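You operate a simulated robot arm through the tools that you are given. There is no shell and no other tool.

You run a simulated robot arm. Do the job below in one go: nothing can be reset, and whatever is moved stays where it is left.

## Task
Put things in order on the top of the long table. At the end: the white sleeve from the top of the long table is on the silver steel plate; the orange lamp is on the red case; the black weight stands on top of the white block; the yellow grease brush stands where the white sleeve stood; whatever was shut is shut again. Leave all else as you found it, and nothing knocked over. Set down upright: orange lamp.

It is judged by the outcome, as a careful person would: the job done as asked, and still so three seconds after it is handed in. It fails if anything else is knocked over, pushed out of place, dropped, spilled or broken.

## Robot
A 7-joint arm with a two-finger parallel gripper, fixed in place. Base frame: the origin is on the floor under the middle of its stand, x ahead of it, y to its left, z up; the work surface is at about z = 0.78. Lengths are in m, angles in degrees, forces in N, time in s.
With the tool pointing down near the work surface it reaches from about 0.3 to 0.7 m from the base axis. Its first joint turns from -66.0 to 66.0 degrees. Payload 1.57 kg.
The TCP is the grasp point between the finger pads, 0.03 m short of the fingertips. In the tool frame z runs along the fingers and y along their closing line. The gripper opens to 0.11 m. The fingers are 0.024 m wide and 0.012 m thick; the gripper's body (0.048 by 0.112 m) begins 0.078 m behind the TCP.
Orientation is that of the tool frame in the base frame, as [roll, pitch, yaw] about the fixed x, y, z axes, in that order (R = Rz(yaw) Ry(pitch) Rx(roll)). With the fingers straight down and closing along the base's y, the tool's x points along the base's -x, its y along +y and its z along -z.

## Interface
- The arm moves only by the tool nudge_tool. Its argument "motion" is a list of rows, each a list of 7 numbers: the shift along the tool's x, y, z in mm, then the turn, a rotation vector about the tool's x, y, z in degrees, then the gripper command, from -1 (fully open) to 1 (shut), values between in proportion. In form: [[dx, dy, dz, ax, ay, az, hand], ...]. A call has 1 to 20 rows; each row shifts and turns the commanded pose from where the row before left it, along the tool's axes as they then stand. A row lasts 0.2 s, in which the tool goes at most 0.05 m and 8.6 degrees; a call with a longer step from one row to the next is refused whole, and so is a gripper value outside its range. Where a pose cannot be reached the arm comes as near as it can. A force on the tool above 40 N (or 10 N above the force at the start of the call, whichever is more), or a blocked arm, ends the call early, and 0.2 s more pass. Each finger travels about 0.108 m/s and halts on what it meets, pressing with about 23 N; the grip force reading is that of the motor and also rises with nothing between the fingers. The clock runs only during rows and for 0.2 s after the last one: add rows that do not move to give the fingers time. The reply holds the time, the measured pose of the TCP, the force on the tool along the base axes, the opening and the grip force, in the units named above and with some noise, with the torque about the TCP (base axes, N m) and any sound that the robot's microphone picked up.
- Cameras (640 x 400 px; columns grow to the right, rows downward): "scene" is fixed at [0.1644, -0.4032, 1.3874]; the picture's right is [0.65, -0.76, 0.00], its down [-0.56, -0.48, -0.67] and it looks along [0.51, 0.44, -0.74] (base axes); focal length 302 px, centre (320, 200). "wrist" rides on the gripper at [0.07, 0.016, -0.141] in the tool frame; the picture's right is [-0.23, 0.97, 0.00], its down [-0.86, -0.20, -0.48] and it looks along [-0.47, -0.11, 0.88] (tool axes); focal length 222 px, centre (320, 200). There is no depth. A picture from a camera that has moved, and an enlarged one, comes with that camera's place and axes in the base frame and with its lens. The place of the scene camera against the robot may be out by one fixed shift of up to 0.012 m in any direction.
- camera(camera): a new picture of that camera. No time passes.
- inspect(camera, box): a new picture of the part [left, top, right, bottom] of that camera's present view, enlarged. No time passes.
- hand_in(): hands the job in; it is judged then, once.

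Places have to be worked out from the pictures, the camera data and where the tool is seen. Open the gripper and draw the arm clear of the work before you hand the job in, unless the task says otherwise.

The tools are called by a JSON object that holds its "op" and its "data". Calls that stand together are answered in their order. nudge_tool: Moves the arm, as the interface text tells. Its arguments: {"type":"object","properties":{"motion":{"type":"array","items":{"type":"array","items":{"type":"number"}}}},"required":["motion"]} The other tools are called the same way: camera (camera) takes a picture; inspect (camera, box) takes an enlarged picture of a part of a camera's view; hand_in () hands the job in.

At the start:

```text
time_s: 0.0
tool_pos: [0.3504, 0.0041, 1.1283]
tcp_rot: [-180.0, 0.1, 180.0]
wrist_force: [0.2, 0.2, -0.3]
moment: [-0.01, 0.01, -0.01]
grip_width: 0.1104
finger_force: 0.0
```

scene: 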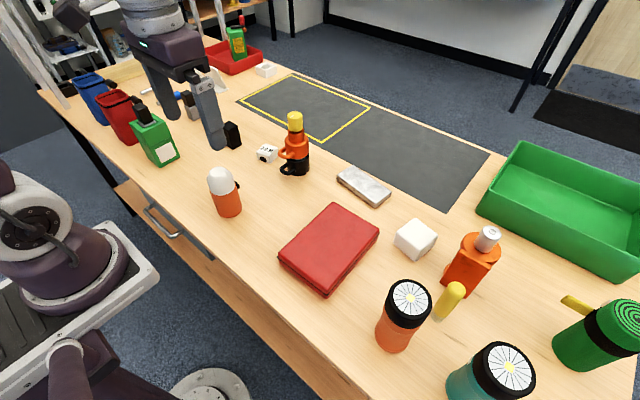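
wrist: 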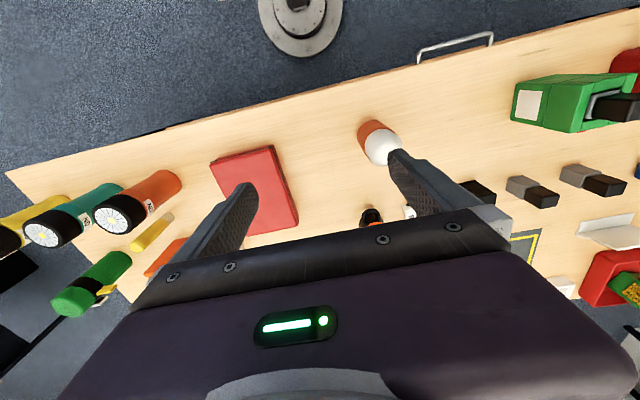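

The first pictures show a crowded table: lamps (orange, teal, yellow), a red case, a silver plate, white blocks and so on. I'll enlarge parts of the scene to identify each item.

{"op": "inspect", "data": {"camera": "scene", "box": [180, 80, 400, 220]}}

{"op": "inspect", "data": {"camera": "scene", "box": [360, 180, 640, 400]}}

{"op": "inspect", "data": {"camera": "scene", "box": [50, 0, 290, 180]}}

{"op": "inspect", "data": {"camera": "wrist", "box": [320, 40, 640, 300]}}

{"op": "inspect", "data": {"camera": "wrist", "box": [0, 120, 320, 340]}}

```text
2.86 times, centred on (290, 150) of scene
camera zoom: at [0.1644, -0.4032, 1.3874], right [0.65, -0.76, 0.0], down [-0.56, -0.48, -0.67], along [0.51, 0.44, -0.74], focal length 864 px, centre (406, 343)
```

zoom: 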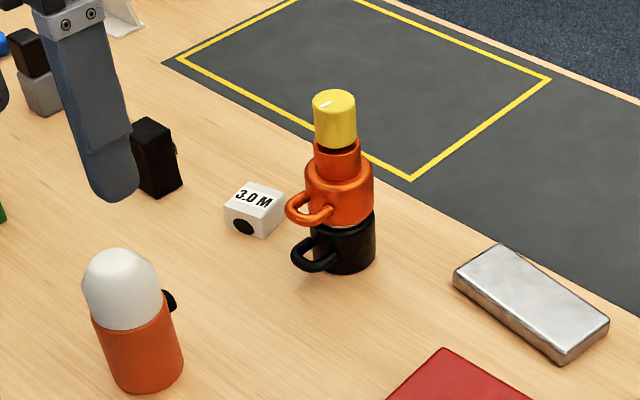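

```text
1.82 times, centred on (500, 290) of scene
camera zoom: at [0.1644, -0.4032, 1.3874], right [0.65, -0.76, 0.0], down [-0.56, -0.48, -0.67], along [0.51, 0.44, -0.74], focal length 550 px, centre (-7, 36)
```

zoom: 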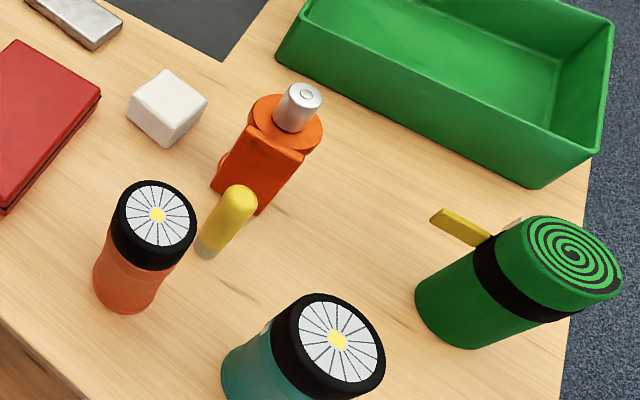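

```text
2.22 times, centred on (170, 90) of scene
camera zoom: at [0.1644, -0.4032, 1.3874], right [0.65, -0.76, 0.0], down [-0.56, -0.48, -0.67], along [0.51, 0.44, -0.74], focal length 672 px, centre (653, 444)
```

zoom: 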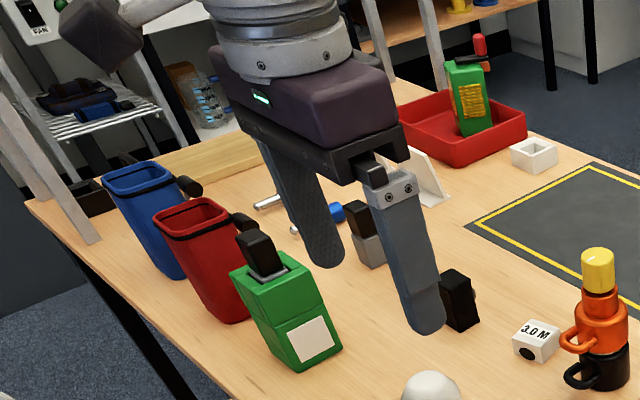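

```text
1.54 times, centred on (480, 170) of wrist
camera zoom: at [0.2804, 0.0204, 1.27], right [0.23, 0.97, 0.0], down [0.86, -0.2, 0.48], along [0.47, -0.11, -0.88], focal length 342 px, centre (74, 246)
```

zoom: 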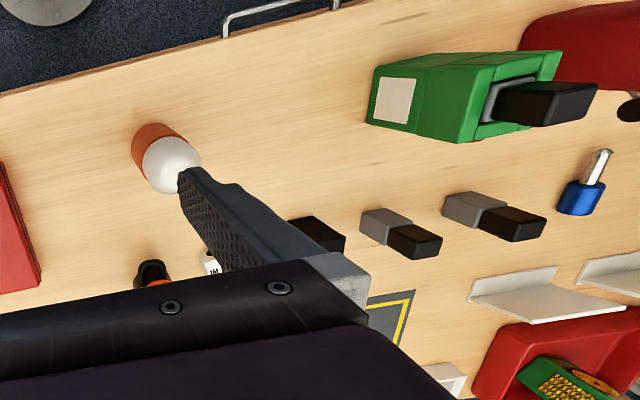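

```text
1.82 times, centred on (160, 230) of wrist
camera zoom: at [0.2804, 0.0204, 1.27], right [0.23, 0.97, 0.0], down [0.86, -0.2, 0.48], along [0.47, -0.11, -0.88], focal length 404 px, centre (611, 146)
```

zoom: 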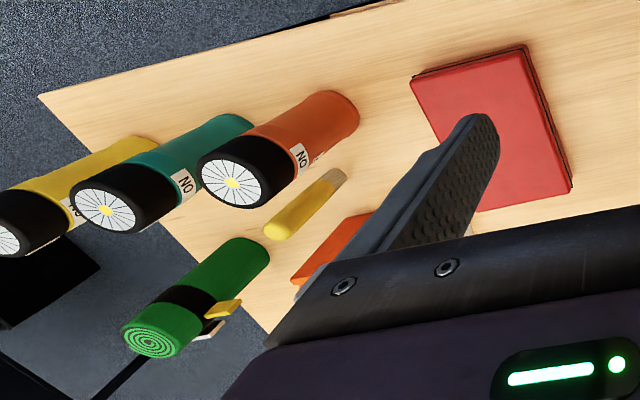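

I need finer detail to tell which items are the "weight", "sleeve", "lamp" and "brush", so I zoom in further.

{"op": "inspect", "data": {"camera": "scene", "box": [205, 105, 285, 175]}}

{"op": "inspect", "data": {"camera": "scene", "box": [195, 155, 260, 225]}}

{"op": "inspect", "data": {"camera": "scene", "box": [130, 55, 290, 125]}}

{"op": "inspect", "data": {"camera": "scene", "box": [0, 0, 160, 100]}}

{"op": "inspect", "data": {"camera": "scene", "box": [370, 260, 530, 400]}}

{"op": "inspect", "data": {"camera": "scene", "box": [60, 160, 300, 340]}}

```text
5.71 times, centred on (245, 140) of scene
camera zoom: at [0.1644, -0.4032, 1.3874], right [0.65, -0.76, 0.0], down [-0.56, -0.48, -0.67], along [0.51, 0.44, -0.74], focal length 1729 px, centre (749, 543)
```

zoom: 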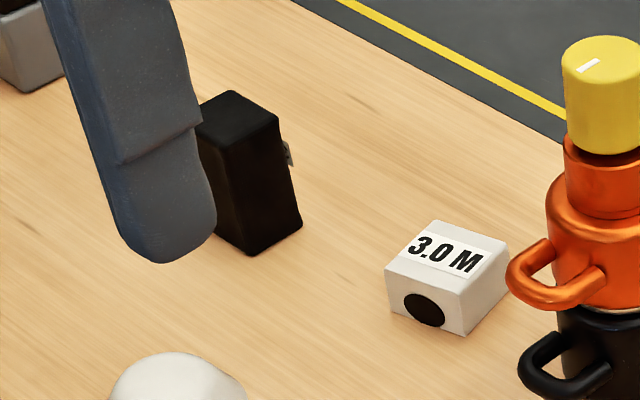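

```text
5.71 times, centred on (228, 190) of scene
camera zoom: at [0.1644, -0.4032, 1.3874], right [0.65, -0.76, 0.0], down [-0.56, -0.48, -0.67], along [0.51, 0.44, -0.74], focal length 1729 px, centre (849, 257)
```

zoom: 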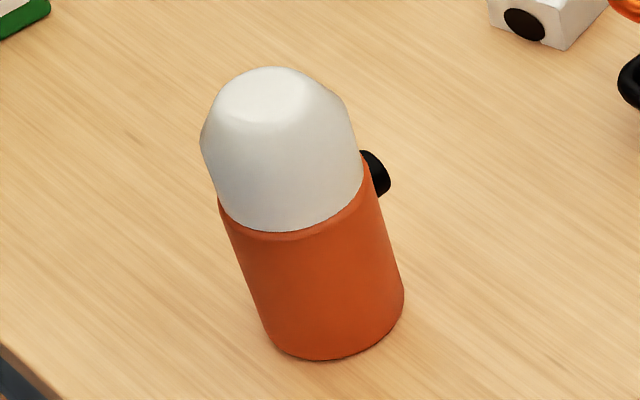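

```text
4.00 times, centred on (210, 90) of scene
camera zoom: at [0.1644, -0.4032, 1.3874], right [0.65, -0.76, 0.0], down [-0.56, -0.48, -0.67], along [0.51, 0.44, -0.74], focal length 1210 px, centre (760, 640)
```

zoom: 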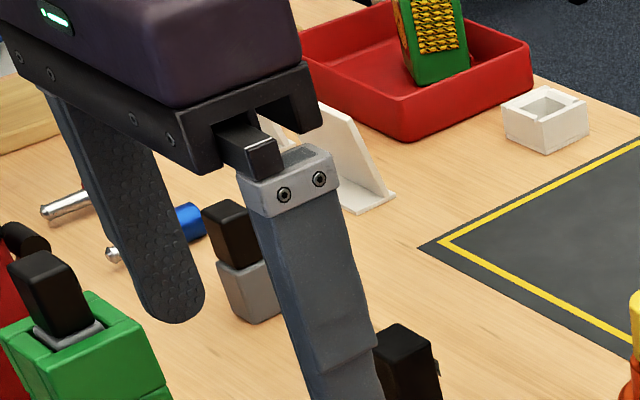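

```text
4.00 times, centred on (80, 50) of scene
camera zoom: at [0.1644, -0.4032, 1.3874], right [0.65, -0.76, 0.0], down [-0.56, -0.48, -0.67], along [0.51, 0.44, -0.74], focal length 1210 px, centre (1280, 800)
```

zoom: 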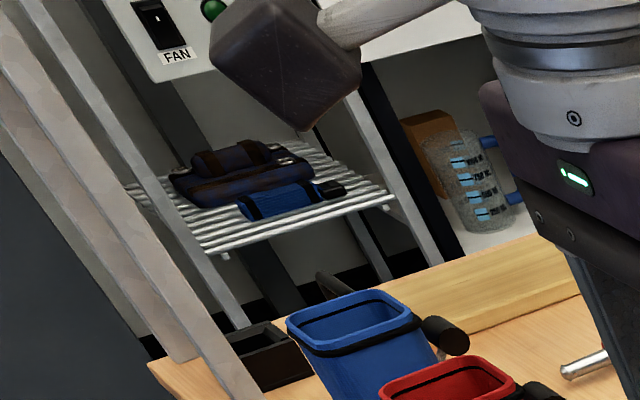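

```text
2.86 times, centred on (450, 330) of scene
camera zoom: at [0.1644, -0.4032, 1.3874], right [0.65, -0.76, 0.0], down [-0.56, -0.48, -0.67], along [0.51, 0.44, -0.74], focal length 864 px, centre (-51, -171)
```

zoom: 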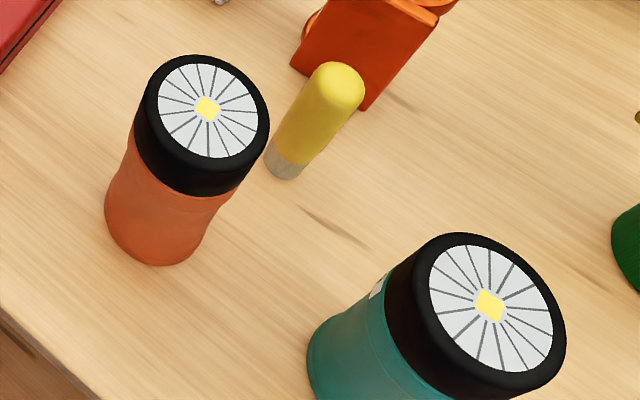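

```text
2.22 times, centred on (180, 250) of scene
camera zoom: at [0.1644, -0.4032, 1.3874], right [0.65, -0.76, 0.0], down [-0.56, -0.48, -0.67], along [0.51, 0.44, -0.74], focal length 672 px, centre (631, 89)
```

zoom: 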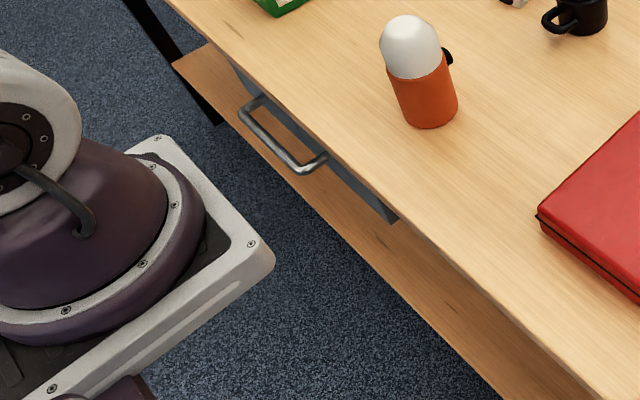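

Several items need a closer look: the black block, the "3.0 M" white box, and the dome-topped orange thing. I move the arm left and lower (well above everything) to look with the wrist camera.

{"op": "nudge_tool", "data": {"motion": [[0, 45, 0, 0, 0, 0, -1], [0, 45, 0, 0, 0, 0, -1], [0, 45, 0, 0, 0, 0, -1], [0, 45, 0, 0, 0, 0, -1], [0, 0, 0, 0, 0, 0, -1]]}}

{"op": "camera", "data": {"camera": "wrist"}}

{"op": "camera", "data": {"camera": "scene"}}

```text
time_s: 1.2
tool_pos: [0.3499, 0.1847, 1.1274]
tcp_rot: [-179.9, 0.0, 180.0]
wrist_force: [-0.3, 0.4, -0.1]
moment: [0.0, 0.03, 0.0]
grip_width: 0.11
finger_force: 0.0
```

```text
taken
camera wrist: at [0.28, 0.2009, 1.2691], right [0.23, 0.97, 0.0], down [0.86, -0.2, 0.48], along [0.47, -0.11, -0.88], focal length 222 px, centre (320, 200)
```

wrist: 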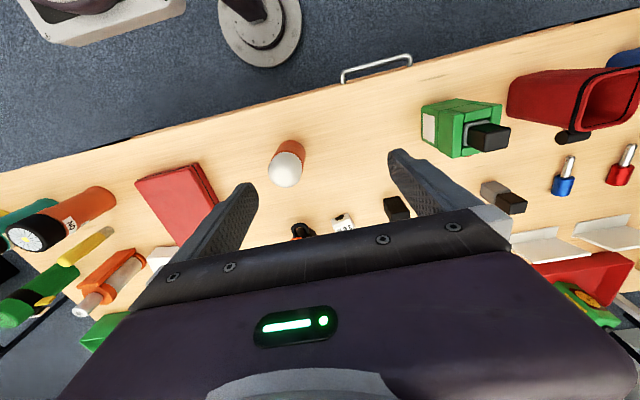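

```text
taken
```

scene: 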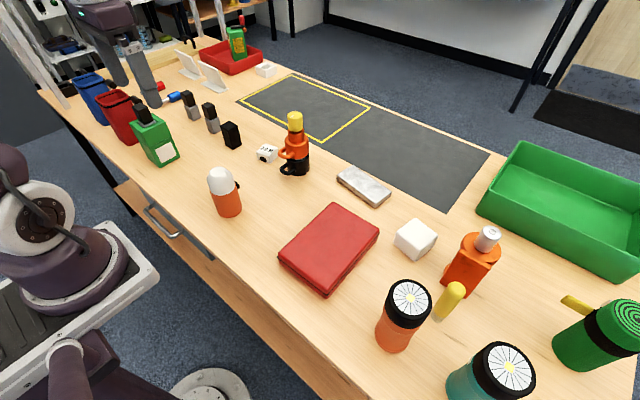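

{"op": "inspect", "data": {"camera": "scene", "box": [150, 40, 310, 170]}}

{"op": "inspect", "data": {"camera": "wrist", "box": [240, 120, 440, 250]}}

{"op": "inspect", "data": {"camera": "wrist", "box": [460, 60, 640, 260]}}

{"op": "inspect", "data": {"camera": "wrist", "box": [0, 140, 220, 330]}}

```text
3.08 times, centred on (230, 105) of scene
camera zoom: at [0.1644, -0.4032, 1.3874], right [0.65, -0.76, 0.0], down [-0.56, -0.48, -0.67], along [0.51, 0.44, -0.74], focal length 931 px, centre (597, 492)
```

zoom: 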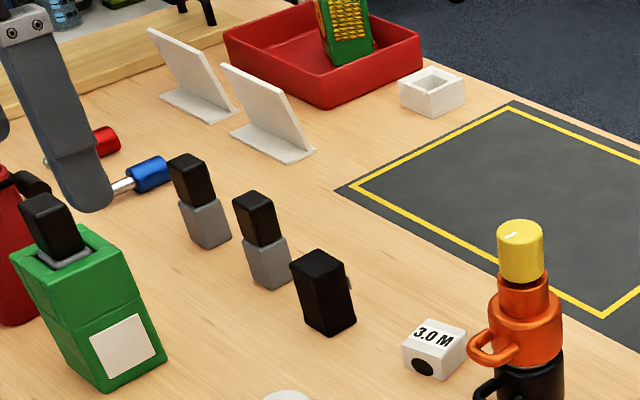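

```text
3.08 times, centred on (340, 185) of wrist
camera zoom: at [0.28, 0.2009, 1.2691], right [0.23, 0.97, 0.0], down [0.86, -0.2, 0.48], along [0.47, -0.11, -0.88], focal length 684 px, centre (258, 246)
```

zoom: 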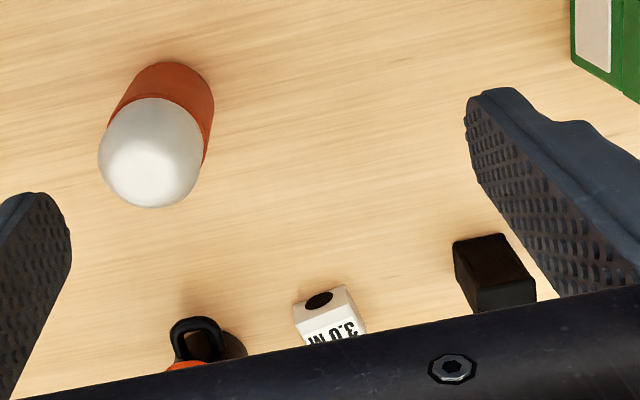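

```text
2.00 times, centred on (550, 160) of wrist
camera zoom: at [0.28, 0.2009, 1.2691], right [0.23, 0.97, 0.0], down [0.86, -0.2, 0.48], along [0.47, -0.11, -0.88], focal length 444 px, centre (-140, 280)
```

zoom: 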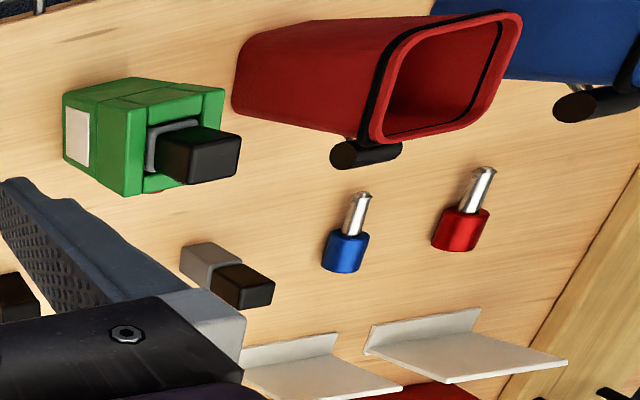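

```text
2.11 times, centred on (110, 235) of wrist
camera zoom: at [0.28, 0.2009, 1.2691], right [0.23, 0.97, 0.0], down [0.86, -0.2, 0.48], along [0.47, -0.11, -0.88], focal length 468 px, centre (762, 126)
```

zoom: 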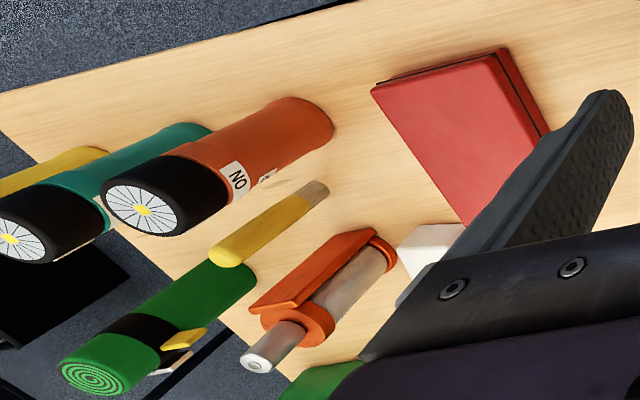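

The scene now shows two grey/black blocks, one all-black block, a white "3.0 M" box with a hole, and a far white hollow box around (1.0, 0.62), which looks out of reach. I move forward, above everything, to look down at the "3.0 M" box and black block.

{"op": "nudge_tool", "data": {"motion": [[-40, 10, 20, 0, 0, 0, -1], [-40, 10, 20, 0, 0, 0, -1], [-40, 10, 20, 0, 0, 0, -1], [-40, 10, 20, 0, 0, 0, -1], [-30, 0, 10, 0, 0, 0, -1], [0, 0, 0, 0, 0, 0, -1]]}}

{"op": "camera", "data": {"camera": "wrist"}}

{"op": "inspect", "data": {"camera": "wrist", "box": [220, 60, 420, 210]}}

```text
time_s: 2.6
tool_pos: [0.5405, 0.2259, 1.038]
tcp_rot: [180.0, 0.0, -179.9]
wrist_force: [-0.3, 0.1, -0.3]
moment: [-0.01, -0.01, 0.03]
grip_width: 0.11
finger_force: 0.1
```

```text
taken
camera wrist: at [0.4712, 0.2412, 1.1796], right [0.23, 0.97, 0.0], down [0.85, -0.2, 0.48], along [0.47, -0.11, -0.88], focal length 222 px, centre (320, 200)
```

wrist: 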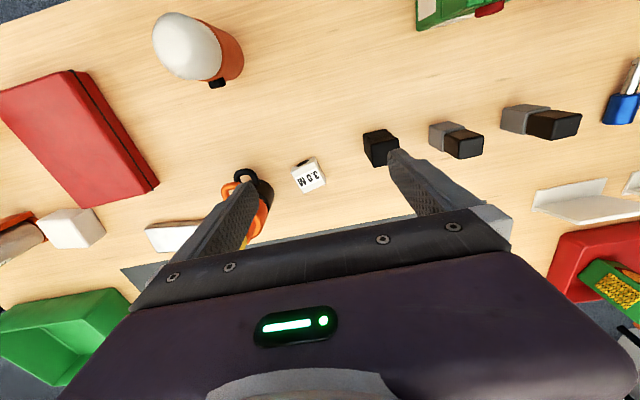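

```text
2.67 times, centred on (320, 135) of wrist
camera zoom: at [0.4712, 0.2412, 1.1796], right [0.23, 0.97, 0.0], down [0.85, -0.2, 0.48], along [0.47, -0.11, -0.88], focal length 592 px, centre (320, 373)
```

zoom: 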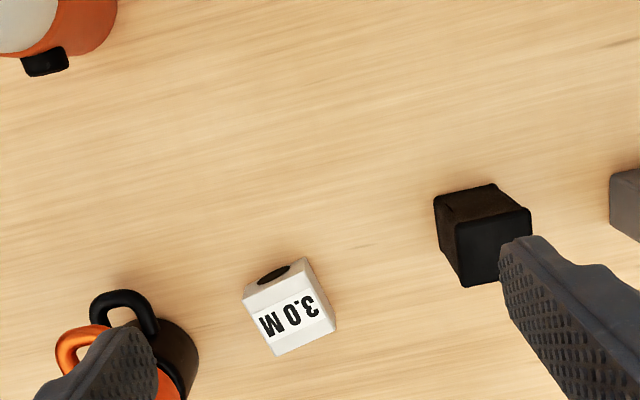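

The white "3.0 M" box is about at (0.61, 0.20) and the black block about (0.57, 0.32). I zoom further on each, and on the dome item's knob.

{"op": "inspect", "data": {"camera": "wrist", "box": [280, 145, 340, 205]}}

{"op": "inspect", "data": {"camera": "wrist", "box": [350, 115, 420, 185]}}

{"op": "inspect", "data": {"camera": "wrist", "box": [140, 5, 260, 95]}}

{"op": "inspect", "data": {"camera": "wrist", "box": [410, 90, 640, 260]}}

{"op": "inspect", "data": {"camera": "scene", "box": [210, 110, 280, 170]}}

{"op": "inspect", "data": {"camera": "scene", "box": [240, 50, 300, 90]}}

```text
6.67 times, centred on (310, 175) of wrist
camera zoom: at [0.4712, 0.2412, 1.1796], right [0.23, 0.97, 0.0], down [0.85, -0.2, 0.48], along [0.47, -0.11, -0.88], focal length 1481 px, centre (387, 367)
```

zoom: 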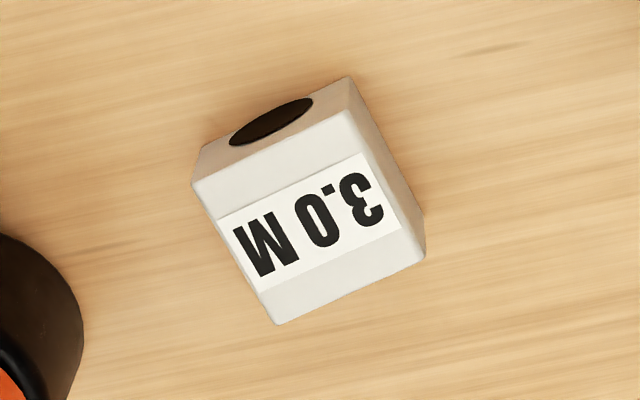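

```text
5.71 times, centred on (385, 150) of wrist
camera zoom: at [0.4712, 0.2412, 1.1796], right [0.23, 0.97, 0.0], down [0.85, -0.2, 0.48], along [0.47, -0.11, -0.88], focal length 1269 px, centre (-51, 486)
```

zoom: 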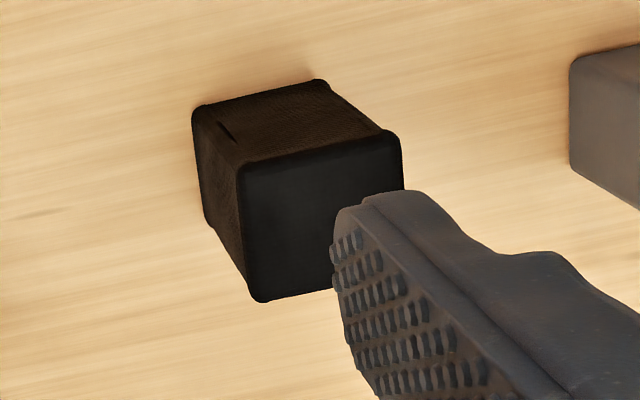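

```text
4.44 times, centred on (200, 50) of wrist
camera zoom: at [0.4712, 0.2412, 1.1796], right [0.23, 0.97, 0.0], down [0.85, -0.2, 0.48], along [0.47, -0.11, -0.88], focal length 987 px, centre (853, 867)
```

zoom: 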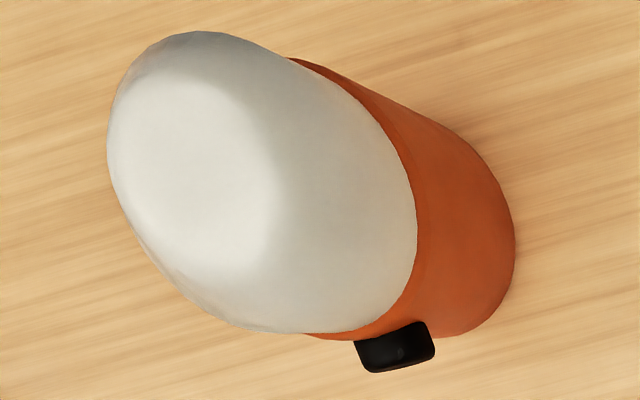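

```text
2.35 times, centred on (525, 175) of wrist
camera zoom: at [0.4712, 0.2412, 1.1796], right [0.23, 0.97, 0.0], down [0.85, -0.2, 0.48], along [0.47, -0.11, -0.88], focal length 523 px, centre (-162, 259)
```

zoom: 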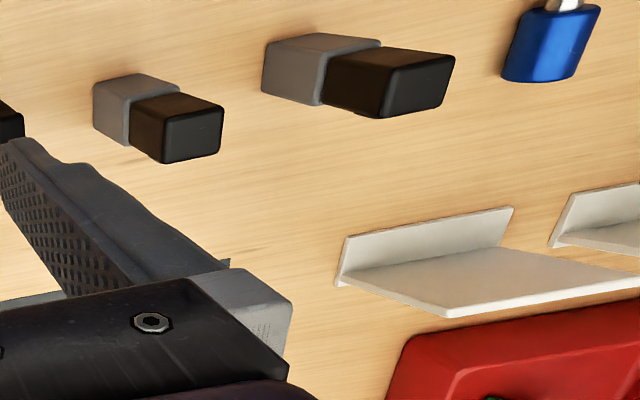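

```text
6.67 times, centred on (245, 140) of scene
camera zoom: at [0.1644, -0.4032, 1.3874], right [0.65, -0.76, 0.0], down [-0.56, -0.48, -0.67], along [0.51, 0.44, -0.74], focal length 2017 px, centre (820, 600)
```

zoom: 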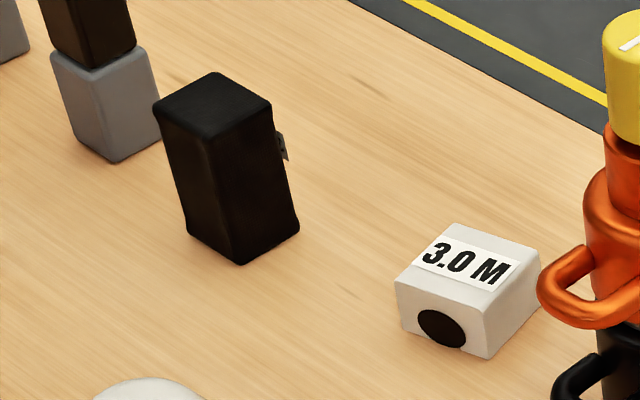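

```text
10.00 times, centred on (270, 70) of scene
camera zoom: at [0.1644, -0.4032, 1.3874], right [0.65, -0.76, 0.0], down [-0.56, -0.48, -0.67], along [0.51, 0.44, -0.74], focal length 3025 px, centre (820, 1500)
```

zoom: 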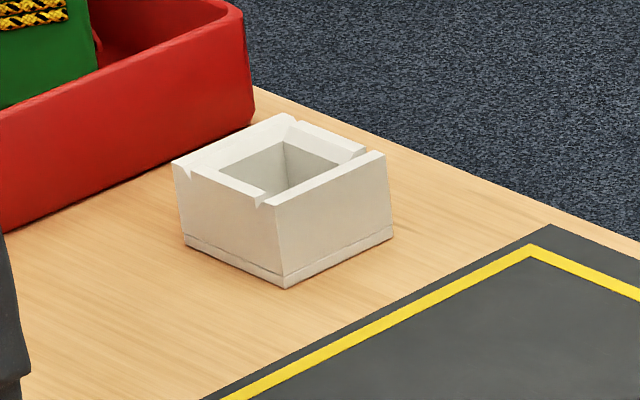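

The small white piece has a bore and a "3.0 M" size label, so I take it as the white sleeve; the black block with a fabric-like skin and tag would be the weight. Before deciding which is the "orange lamp" I want a close look at the torches, so I move right at height.

{"op": "nudge_tool", "data": {"motion": [[20, -40, -20, 0, 0, 0, -1], [20, -45, -15, 0, 0, 0, -1], [15, -45, -15, 0, 0, 0, -1], [15, -45, -15, 0, 0, 0, -1], [15, -45, -15, 0, 0, 0, -1], [15, -45, -10, 0, 0, 0, -1], [15, -45, 0, 0, 0, 0, -1], [15, -45, 0, 0, 0, 0, -1], [15, -45, 0, 0, 0, 0, -1], [0, -45, 0, 0, 0, 0, -1], [0, 0, 0, 0, 0, 0, -1]]}}

{"op": "camera", "data": {"camera": "wrist"}}

{"op": "camera", "data": {"camera": "scene"}}

```text
refused: row 2 steps farther than a row can; nothing moved
```

```text
taken
camera wrist: at [0.4712, 0.2412, 1.1796], right [0.23, 0.97, 0.0], down [0.85, -0.2, 0.48], along [0.47, -0.11, -0.88], focal length 222 px, centre (320, 200)
```

wrist: 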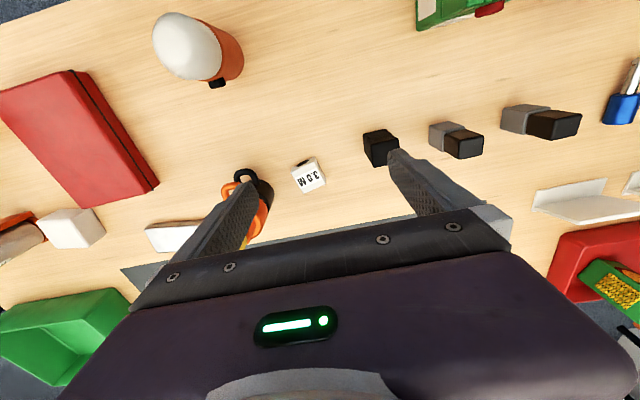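

```text
taken
```

scene: 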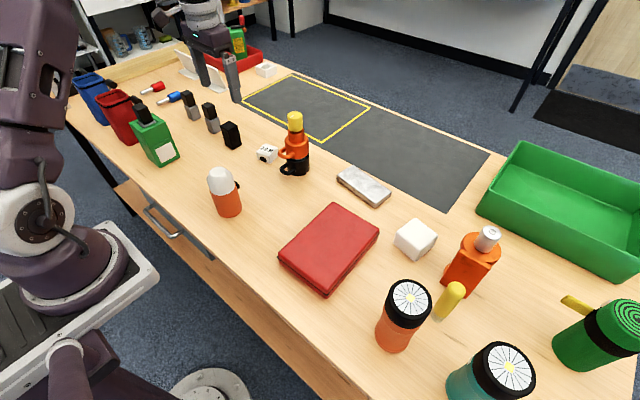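

The move was refused because a row exceeded 50 mm in total. I retry with smaller steps, raising first and then moving right.

{"op": "nudge_tool", "data": {"motion": [[20, -30, -25, 0, 0, 0, -1], [20, -35, -25, 0, 0, 0, -1], [15, -40, -20, 0, 0, 0, -1], [15, -40, -10, 0, 0, 0, -1], [15, -42, -10, 0, 0, 0, -1], [15, -45, 0, 0, 0, 0, -1], [15, -45, 0, 0, 0, 0, -1], [15, -45, 0, 0, 0, 0, -1], [15, -45, 0, 0, 0, 0, -1], [0, -45, 0, 0, 0, 0, -1], [0, 0, 0, 0, 0, 0, -1]]}}

{"op": "camera", "data": {"camera": "wrist"}}

{"op": "camera", "data": {"camera": "scene"}}

```text
time_s: 5.0
tool_pos: [0.3949, -0.1884, 1.1282]
tcp_rot: [180.0, 0.0, 180.0]
wrist_force: [-0.5, 0.5, -0.4]
moment: [-0.02, 0.02, 0.01]
grip_width: 0.1101
finger_force: 0.1
```

```text
taken
camera wrist: at [0.3248, -0.172, 1.27], right [0.23, 0.97, 0.0], down [0.86, -0.2, 0.48], along [0.47, -0.11, -0.88], focal length 222 px, centre (320, 200)
```

wrist: 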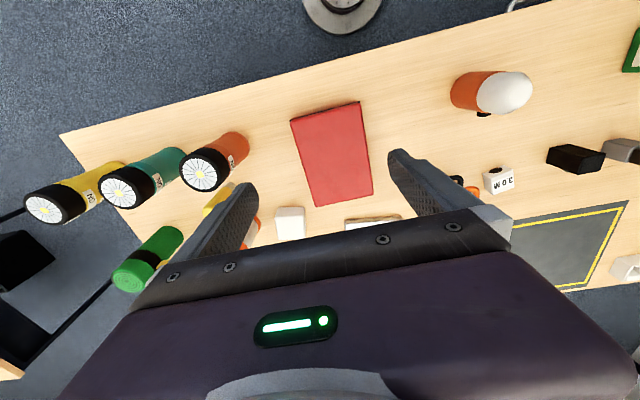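

```text
taken
```

scene: 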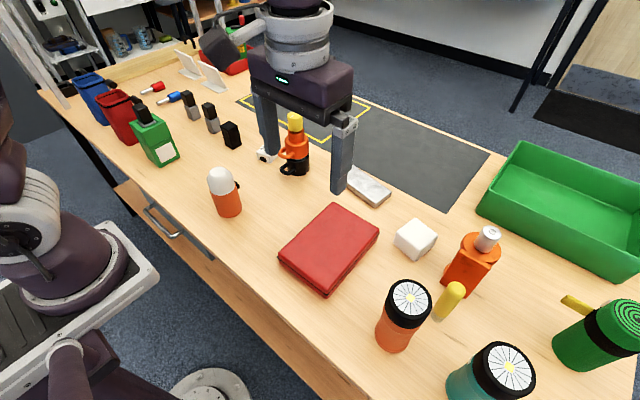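

{"op": "inspect", "data": {"camera": "wrist", "box": [170, 120, 270, 200]}}

{"op": "inspect", "data": {"camera": "wrist", "box": [20, 120, 200, 240]}}

{"op": "inspect", "data": {"camera": "wrist", "box": [260, 80, 420, 240]}}

{"op": "inspect", "data": {"camera": "wrist", "box": [440, 50, 640, 220]}}

```text
5.00 times, centred on (220, 160) of wrist
camera zoom: at [0.3248, -0.172, 1.27], right [0.23, 0.97, 0.0], down [0.86, -0.2, 0.48], along [0.47, -0.11, -0.88], focal length 1111 px, centre (820, 400)
```

zoom: 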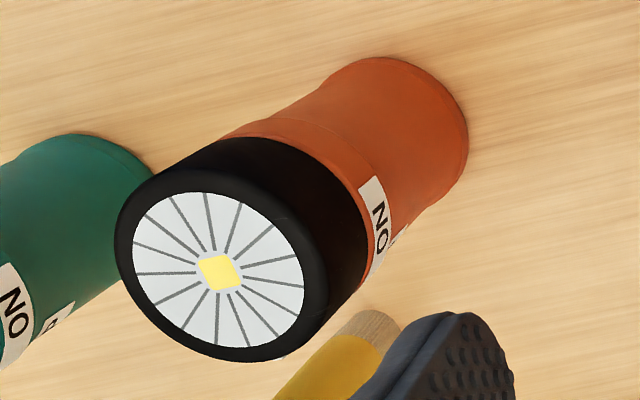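

```text
3.33 times, centred on (110, 180) of wrist
camera zoom: at [0.3248, -0.172, 1.27], right [0.23, 0.97, 0.0], down [0.86, -0.2, 0.48], along [0.47, -0.11, -0.88], focal length 740 px, centre (1020, 267)
```

zoom: 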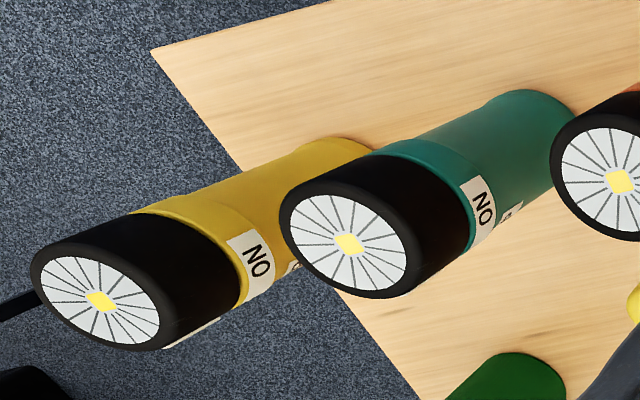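

```text
2.50 times, centred on (340, 160) of wrist
camera zoom: at [0.3248, -0.172, 1.27], right [0.23, 0.97, 0.0], down [0.86, -0.2, 0.48], along [0.47, -0.11, -0.88], focal length 555 px, centre (270, 300)
```

zoom: 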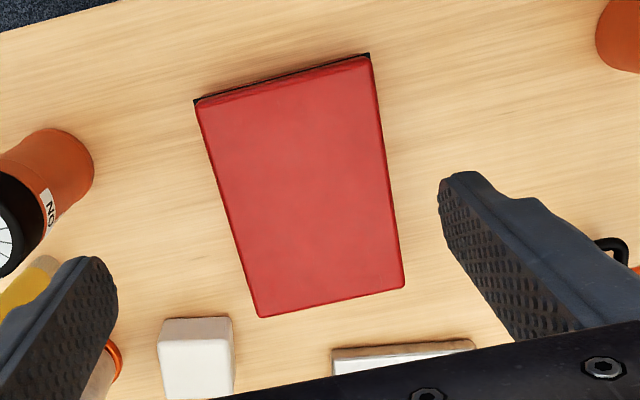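

```text
2.35 times, centred on (540, 135) of wrist
camera zoom: at [0.3248, -0.172, 1.27], right [0.23, 0.97, 0.0], down [0.86, -0.2, 0.48], along [0.47, -0.11, -0.88], focal length 523 px, centre (-198, 353)
```

zoom: 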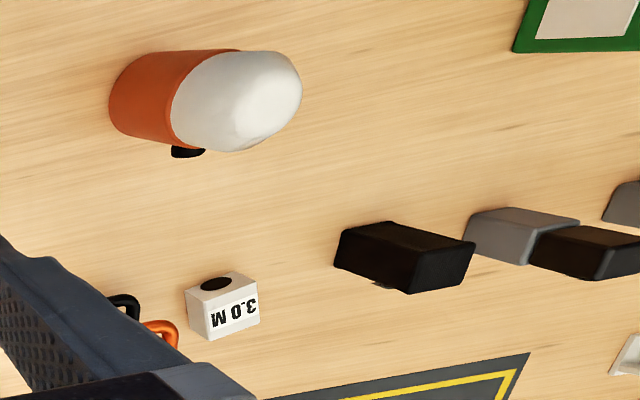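

The torch tops show a lens and LED and there is an "ON" label on their side; I still need to tell torch from lamp. I yaw the gripper 90° so the wrist camera looks toward -y at the labelled side of the orange torch.

{"op": "nudge_tool", "data": {"motion": [[0, 0, 0, 0, 0, 8.2, -1], [0, 0, 0, 0, 0, 8.2, -1], [0, 0, 0, 0, 0, 8.2, -1], [0, 0, 0, 0, 0, 8.2, -1], [0, 0, 0, 0, 0, 8.2, -1], [0, 0, 0, 0, 0, 8.2, -1], [0, 0, 0, 0, 0, 8.2, -1], [0, 0, 0, 0, 0, 8.2, -1], [0, 0, 0, 0, 0, 8.2, -1], [0, 0, 0, 0, 0, 8.2, -1], [0, 0, 0, 0, 0, 8.0, -1], [0, 0, 0, 0, 0, 0, -1]]}}

{"op": "camera", "data": {"camera": "wrist"}}

```text
time_s: 7.6
tool_pos: [0.3946, -0.1883, 1.129]
tcp_rot: [180.0, -0.1, 90.1]
wrist_force: [-0.7, -0.2, -0.9]
moment: [-0.02, -0.05, 0.02]
grip_width: 0.1097
finger_force: 0.0
```

```text
taken
camera wrist: at [0.4113, -0.118, 1.27], right [0.97, -0.23, 0.0], down [-0.2, -0.86, 0.48], along [-0.11, -0.47, -0.88], focal length 222 px, centre (320, 200)
```

wrist: 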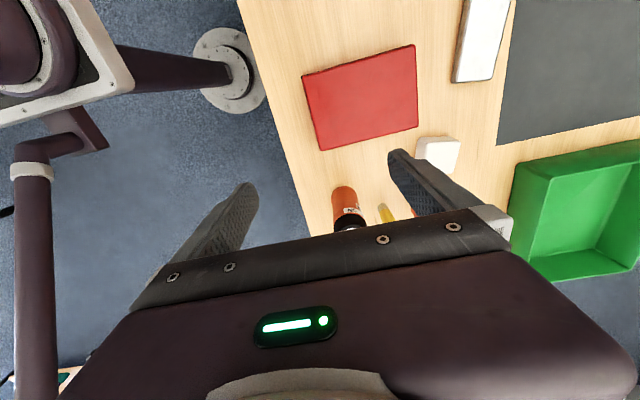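

{"op": "inspect", "data": {"camera": "wrist", "box": [310, 170, 410, 240]}}

{"op": "inspect", "data": {"camera": "wrist", "box": [290, 0, 510, 160]}}

```text
5.71 times, centred on (360, 205) of wrist
camera zoom: at [0.4113, -0.118, 1.27], right [0.97, -0.23, 0.0], down [-0.2, -0.86, 0.48], along [-0.11, -0.47, -0.88], focal length 1269 px, centre (91, 171)
```

zoom: 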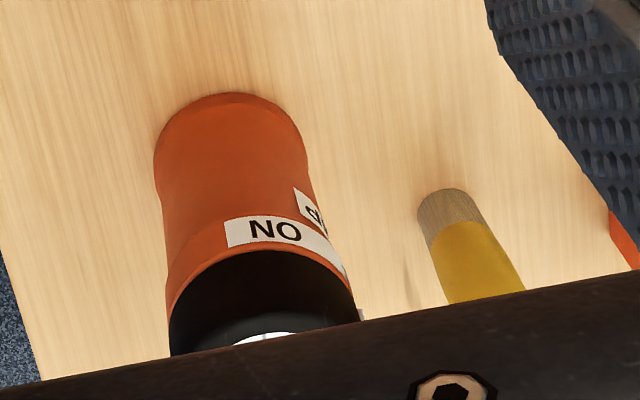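

```text
2.50 times, centred on (400, 80) of wrist
camera zoom: at [0.4113, -0.118, 1.27], right [0.97, -0.23, 0.0], down [-0.2, -0.86, 0.48], along [-0.11, -0.47, -0.88], focal length 555 px, centre (120, 500)
```

zoom: 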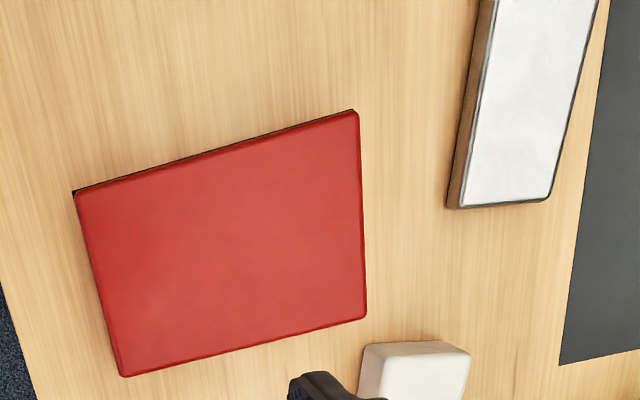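

The label reads "ON" (seen inverted) and there is a second label round the side. I turn another ~50° and shift so the camera can read the second label.

{"op": "nudge_tool", "data": {"motion": [[0, 20, 0, 0, 0, 8.2, -1], [0, 20, 0, 0, 0, 8.2, -1], [0, 20, 0, 0, 0, 8.2, -1], [0, 20, 0, 0, 0, 8.2, -1], [0, 10, 0, 0, 0, 8.2, -1], [0, 10, 0, 0, 0, 8.2, -1], [0, 0, 0, 0, 0, 0, -1]]}}

{"op": "camera", "data": {"camera": "wrist"}}

```text
time_s: 9.2
tool_pos: [0.4875, -0.2162, 1.1296]
tcp_rot: [179.9, 0.0, 40.8]
wrist_force: [0.7, 0.4, 0.3]
moment: [-0.02, 0.02, 0.01]
grip_width: 0.1101
finger_force: 0.0
```

```text
taken
camera wrist: at [0.5519, -0.1832, 1.2703], right [0.46, -0.89, 0.0], down [-0.78, -0.41, 0.48], along [-0.42, -0.22, -0.88], focal length 222 px, centre (320, 200)
```

wrist: 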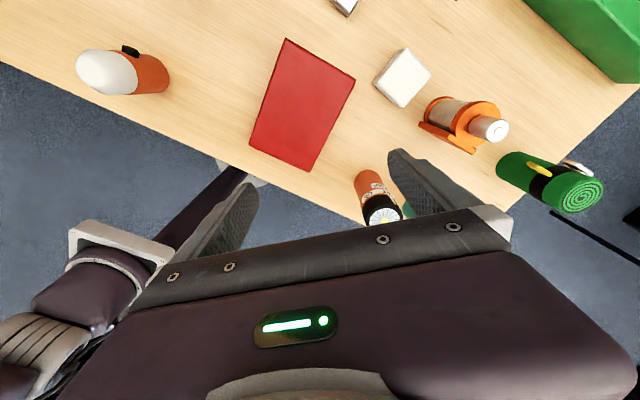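

{"op": "inspect", "data": {"camera": "wrist", "box": [345, 160, 425, 230]}}

{"op": "inspect", "data": {"camera": "wrist", "box": [70, 30, 180, 110]}}

{"op": "inspect", "data": {"camera": "wrist", "box": [370, 40, 620, 220]}}

```text
5.71 times, centred on (385, 195) of wrist
camera zoom: at [0.5519, -0.1832, 1.2703], right [0.46, -0.89, 0.0], down [-0.78, -0.41, 0.48], along [-0.42, -0.22, -0.88], focal length 1269 px, centre (-51, 229)
```

zoom: 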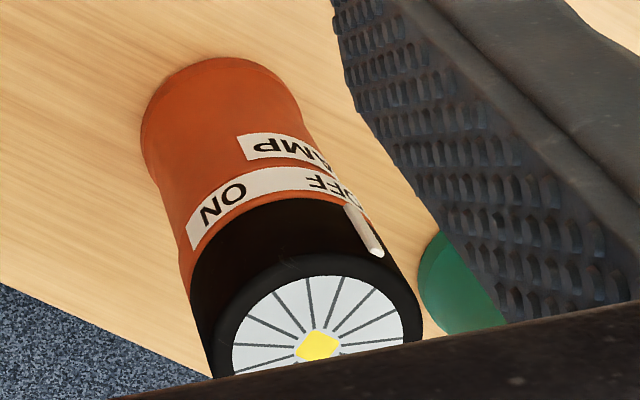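

```text
5.00 times, centred on (125, 70) of wrist
camera zoom: at [0.5519, -0.1832, 1.2703], right [0.46, -0.89, 0.0], down [-0.78, -0.41, 0.48], along [-0.42, -0.22, -0.88], focal length 1111 px, centre (1295, 850)
```

zoom: 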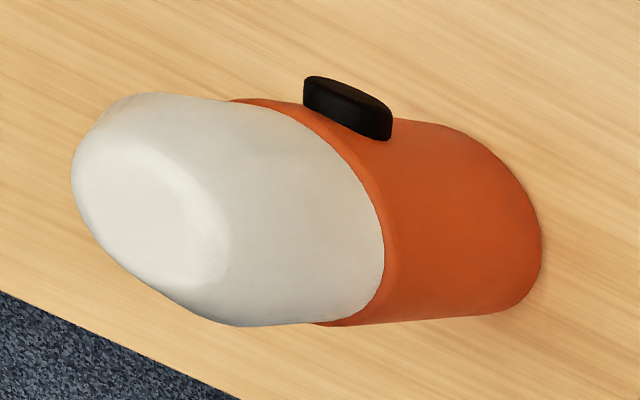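

```text
2.22 times, centred on (495, 130) of wrist
camera zoom: at [0.5519, -0.1832, 1.2703], right [0.46, -0.89, 0.0], down [-0.78, -0.41, 0.48], along [-0.42, -0.22, -0.88], focal length 494 px, centre (-69, 356)
```

zoom: 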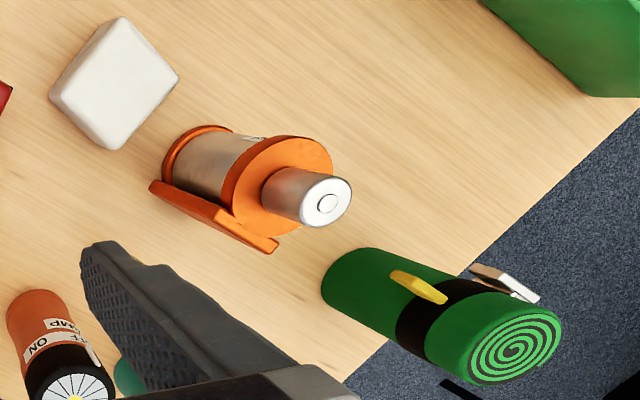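

The second label reads "LAMP", so the orange torch is the orange lamp (collar set with an OFF/ON pointer, which I must not twist). Next I turn back to yaw 180 so I can go and check the black block's tag and the sleeve from the far side.

{"op": "nudge_tool", "data": {"motion": [[0, 0, 0, 0, 0, -8.2, -1], [0, 0, 0, 0, 0, -8.2, -1], [0, 0, 0, 0, 0, -8.2, -1], [0, 0, 0, 0, 0, -8.2, -1], [0, 0, 0, 0, 0, -8.2, -1], [0, 0, 0, 0, 0, -8.2, -1], [0, 0, 0, 0, 0, -8.2, -1], [0, 0, 0, 0, 0, -8.2, -1], [0, 0, 0, 0, 0, -8.2, -1], [0, 0, 0, 0, 0, -8.2, -1], [0, 0, 0, 0, 0, -8.2, -1], [0, 0, 0, 0, 0, -8.2, -1], [0, 0, 0, 0, 0, -8.2, -1], [0, 0, 0, 0, 0, -8.2, -1], [0, 0, 0, 0, 0, -8.2, -1], [0, 0, 0, 0, 0, -8.2, -1], [0, 0, 0, 0, 0, -8.0, -1], [0, 0, 0, 0, 0, 0, -1]]}}

{"op": "camera", "data": {"camera": "wrist"}}

```text
time_s: 13.0
tool_pos: [0.4891, -0.2159, 1.1287]
tcp_rot: [180.0, -0.1, -179.8]
wrist_force: [0.0, -0.3, 0.8]
moment: [-0.01, -0.01, 0.01]
grip_width: 0.1101
finger_force: 0.1
```

```text
taken
camera wrist: at [0.4188, -0.2003, 1.27], right [0.22, 0.97, 0.0], down [0.86, -0.2, 0.48], along [0.47, -0.11, -0.88], focal length 222 px, centre (320, 200)
```

wrist: 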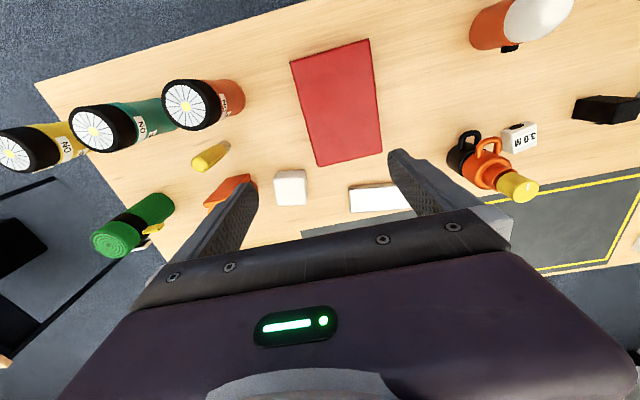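

This view shows the brush, white block and plate well. I enlarge it for measuring their positions.

{"op": "inspect", "data": {"camera": "wrist", "box": [260, 20, 420, 220]}}

{"op": "inspect", "data": {"camera": "wrist", "box": [430, 60, 640, 220]}}

{"op": "inspect", "data": {"camera": "wrist", "box": [150, 60, 310, 220]}}

```text
2.00 times, centred on (340, 120) of wrist
camera zoom: at [0.4188, -0.2003, 1.27], right [0.22, 0.97, 0.0], down [0.86, -0.2, 0.48], along [0.47, -0.11, -0.88], focal length 444 px, centre (280, 360)
```

zoom: 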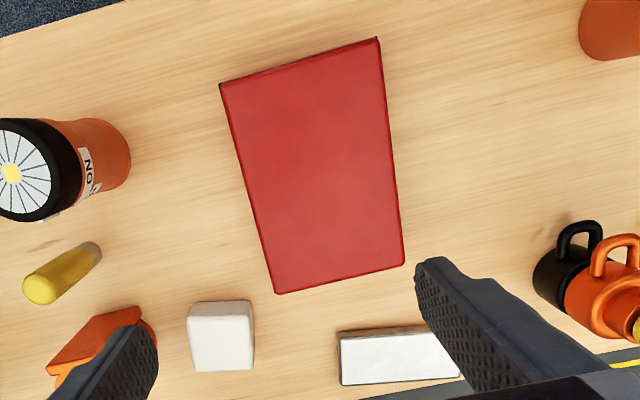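

```text
2.50 times, centred on (535, 140) of wrist
camera zoom: at [0.4188, -0.2003, 1.27], right [0.22, 0.97, 0.0], down [0.86, -0.2, 0.48], along [0.47, -0.11, -0.88], focal length 555 px, centre (-218, 350)
```

zoom: 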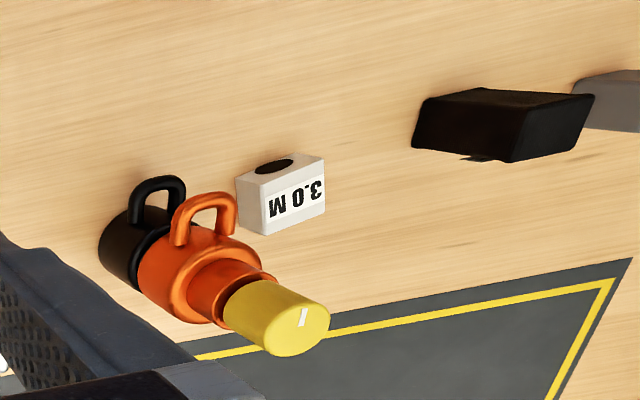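

```text
2.50 times, centred on (230, 140) of wrist
camera zoom: at [0.4188, -0.2003, 1.27], right [0.22, 0.97, 0.0], down [0.86, -0.2, 0.48], along [0.47, -0.11, -0.88], focal length 555 px, centre (545, 350)
```

zoom: 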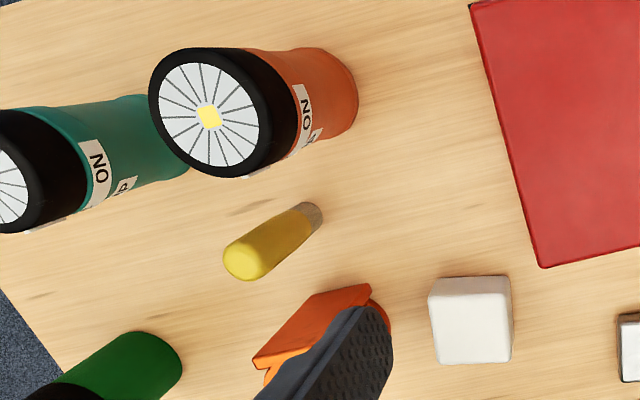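

Measured from the wrist view: red case centre ≈(0.481,-0.175), plate ≈(0.70,-0.118), white block ≈(0.622,-0.312), brush ≈(0.497,-0.43), mug stack ≈(0.637,0.075). Now I move left at height and yaw so the camera looks back at the tag on the black block.

{"op": "nudge_tool", "data": {"motion": [[-14, 43, 0, 0, 0, 0, -1], [-14, 43, 0, 0, 0, 0, -1], [-14, 43, 0, 0, 0, 0, -1], [-14, 43, 0, 0, 0, 0, -1], [-14, 43, 0, 0, 0, 0, -1], [-14, 43, 0, 0, 0, 0, -1], [-14, 43, 0, 0, 0, 0, -1], [-14, 43, 0, 0, 0, 0, -1], [0, 0, 0, 0, 0, -8.2, -1], [0, 0, 0, 0, 0, -8.2, -1], [0, 0, 0, 0, 0, -8.2, -1], [0, 0, 0, 0, 0, -8.2, -1], [0, 0, 0, 0, 0, -8.2, -1], [0, 0, 0, 0, 0, -8.2, -1], [0, 0, 0, 0, 0, -8.2, -1], [0, 0, 0, 0, 0, -8.2, -1], [0, 0, 0, 0, 0, 0, -1]]}}

{"op": "camera", "data": {"camera": "wrist"}}

```text
time_s: 16.6
tool_pos: [0.6004, 0.1282, 1.1286]
tcp_rot: [180.0, -0.1, -114.3]
wrist_force: [-0.5, 0.0, 0.2]
moment: [0.03, 0.01, -0.01]
grip_width: 0.1101
finger_force: 0.0
```

```text
taken
camera wrist: at [0.5568, 0.0708, 1.2703], right [-0.79, 0.61, 0.0], down [0.53, 0.7, 0.48], along [0.29, 0.38, -0.88], focal length 222 px, centre (320, 200)
```

wrist: 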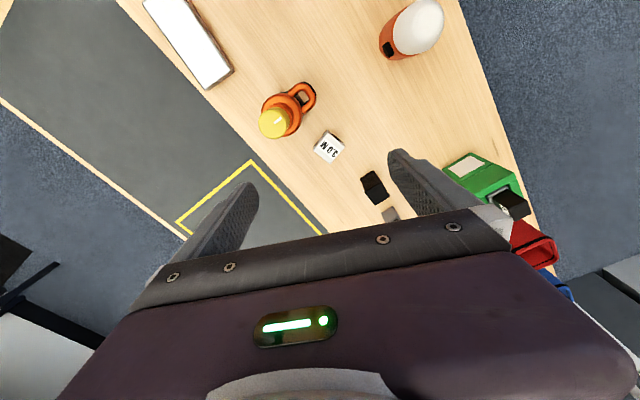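

The black block is now in view; I keep turning and move out a little to see its tagged +x face.

{"op": "nudge_tool", "data": {"motion": [[0, 0, 0, 0, 0, -8.2, -1], [0, 0, 0, 0, 0, -8.2, -1], [0, 0, 0, 0, 0, -8.2, -1], [0, 0, 0, 0, 0, -8.2, -1], [0, 0, 0, 0, 0, -8.2, -1], [0, 0, 0, 0, 0, -8.2, -1], [0, 0, 0, 0, 0, -8.2, -1], [0, 0, 0, 0, 0, -8.2, -1], [0, 0, 0, 0, 0, 0, -1]]}}

{"op": "camera", "data": {"camera": "wrist"}}

{"op": "camera", "data": {"camera": "scene"}}

```text
time_s: 18.6
tool_pos: [0.6003, 0.1272, 1.1281]
tcp_rot: [180.0, 0.0, -48.7]
wrist_force: [-0.1, 0.4, -0.3]
moment: [0.0, -0.01, 0.02]
grip_width: 0.1098
finger_force: 0.1
```

```text
taken
camera wrist: at [0.6338, 0.0646, 1.2699], right [-0.88, -0.47, 0.0], down [-0.42, 0.77, 0.48], along [-0.23, 0.42, -0.88], focal length 222 px, centre (320, 200)
```

wrist: 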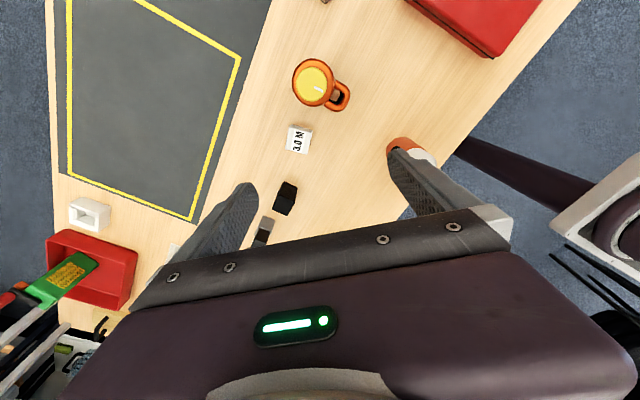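

```text
taken
```

scene: 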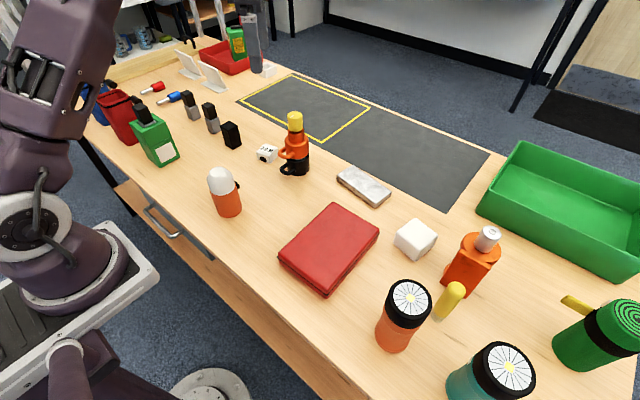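

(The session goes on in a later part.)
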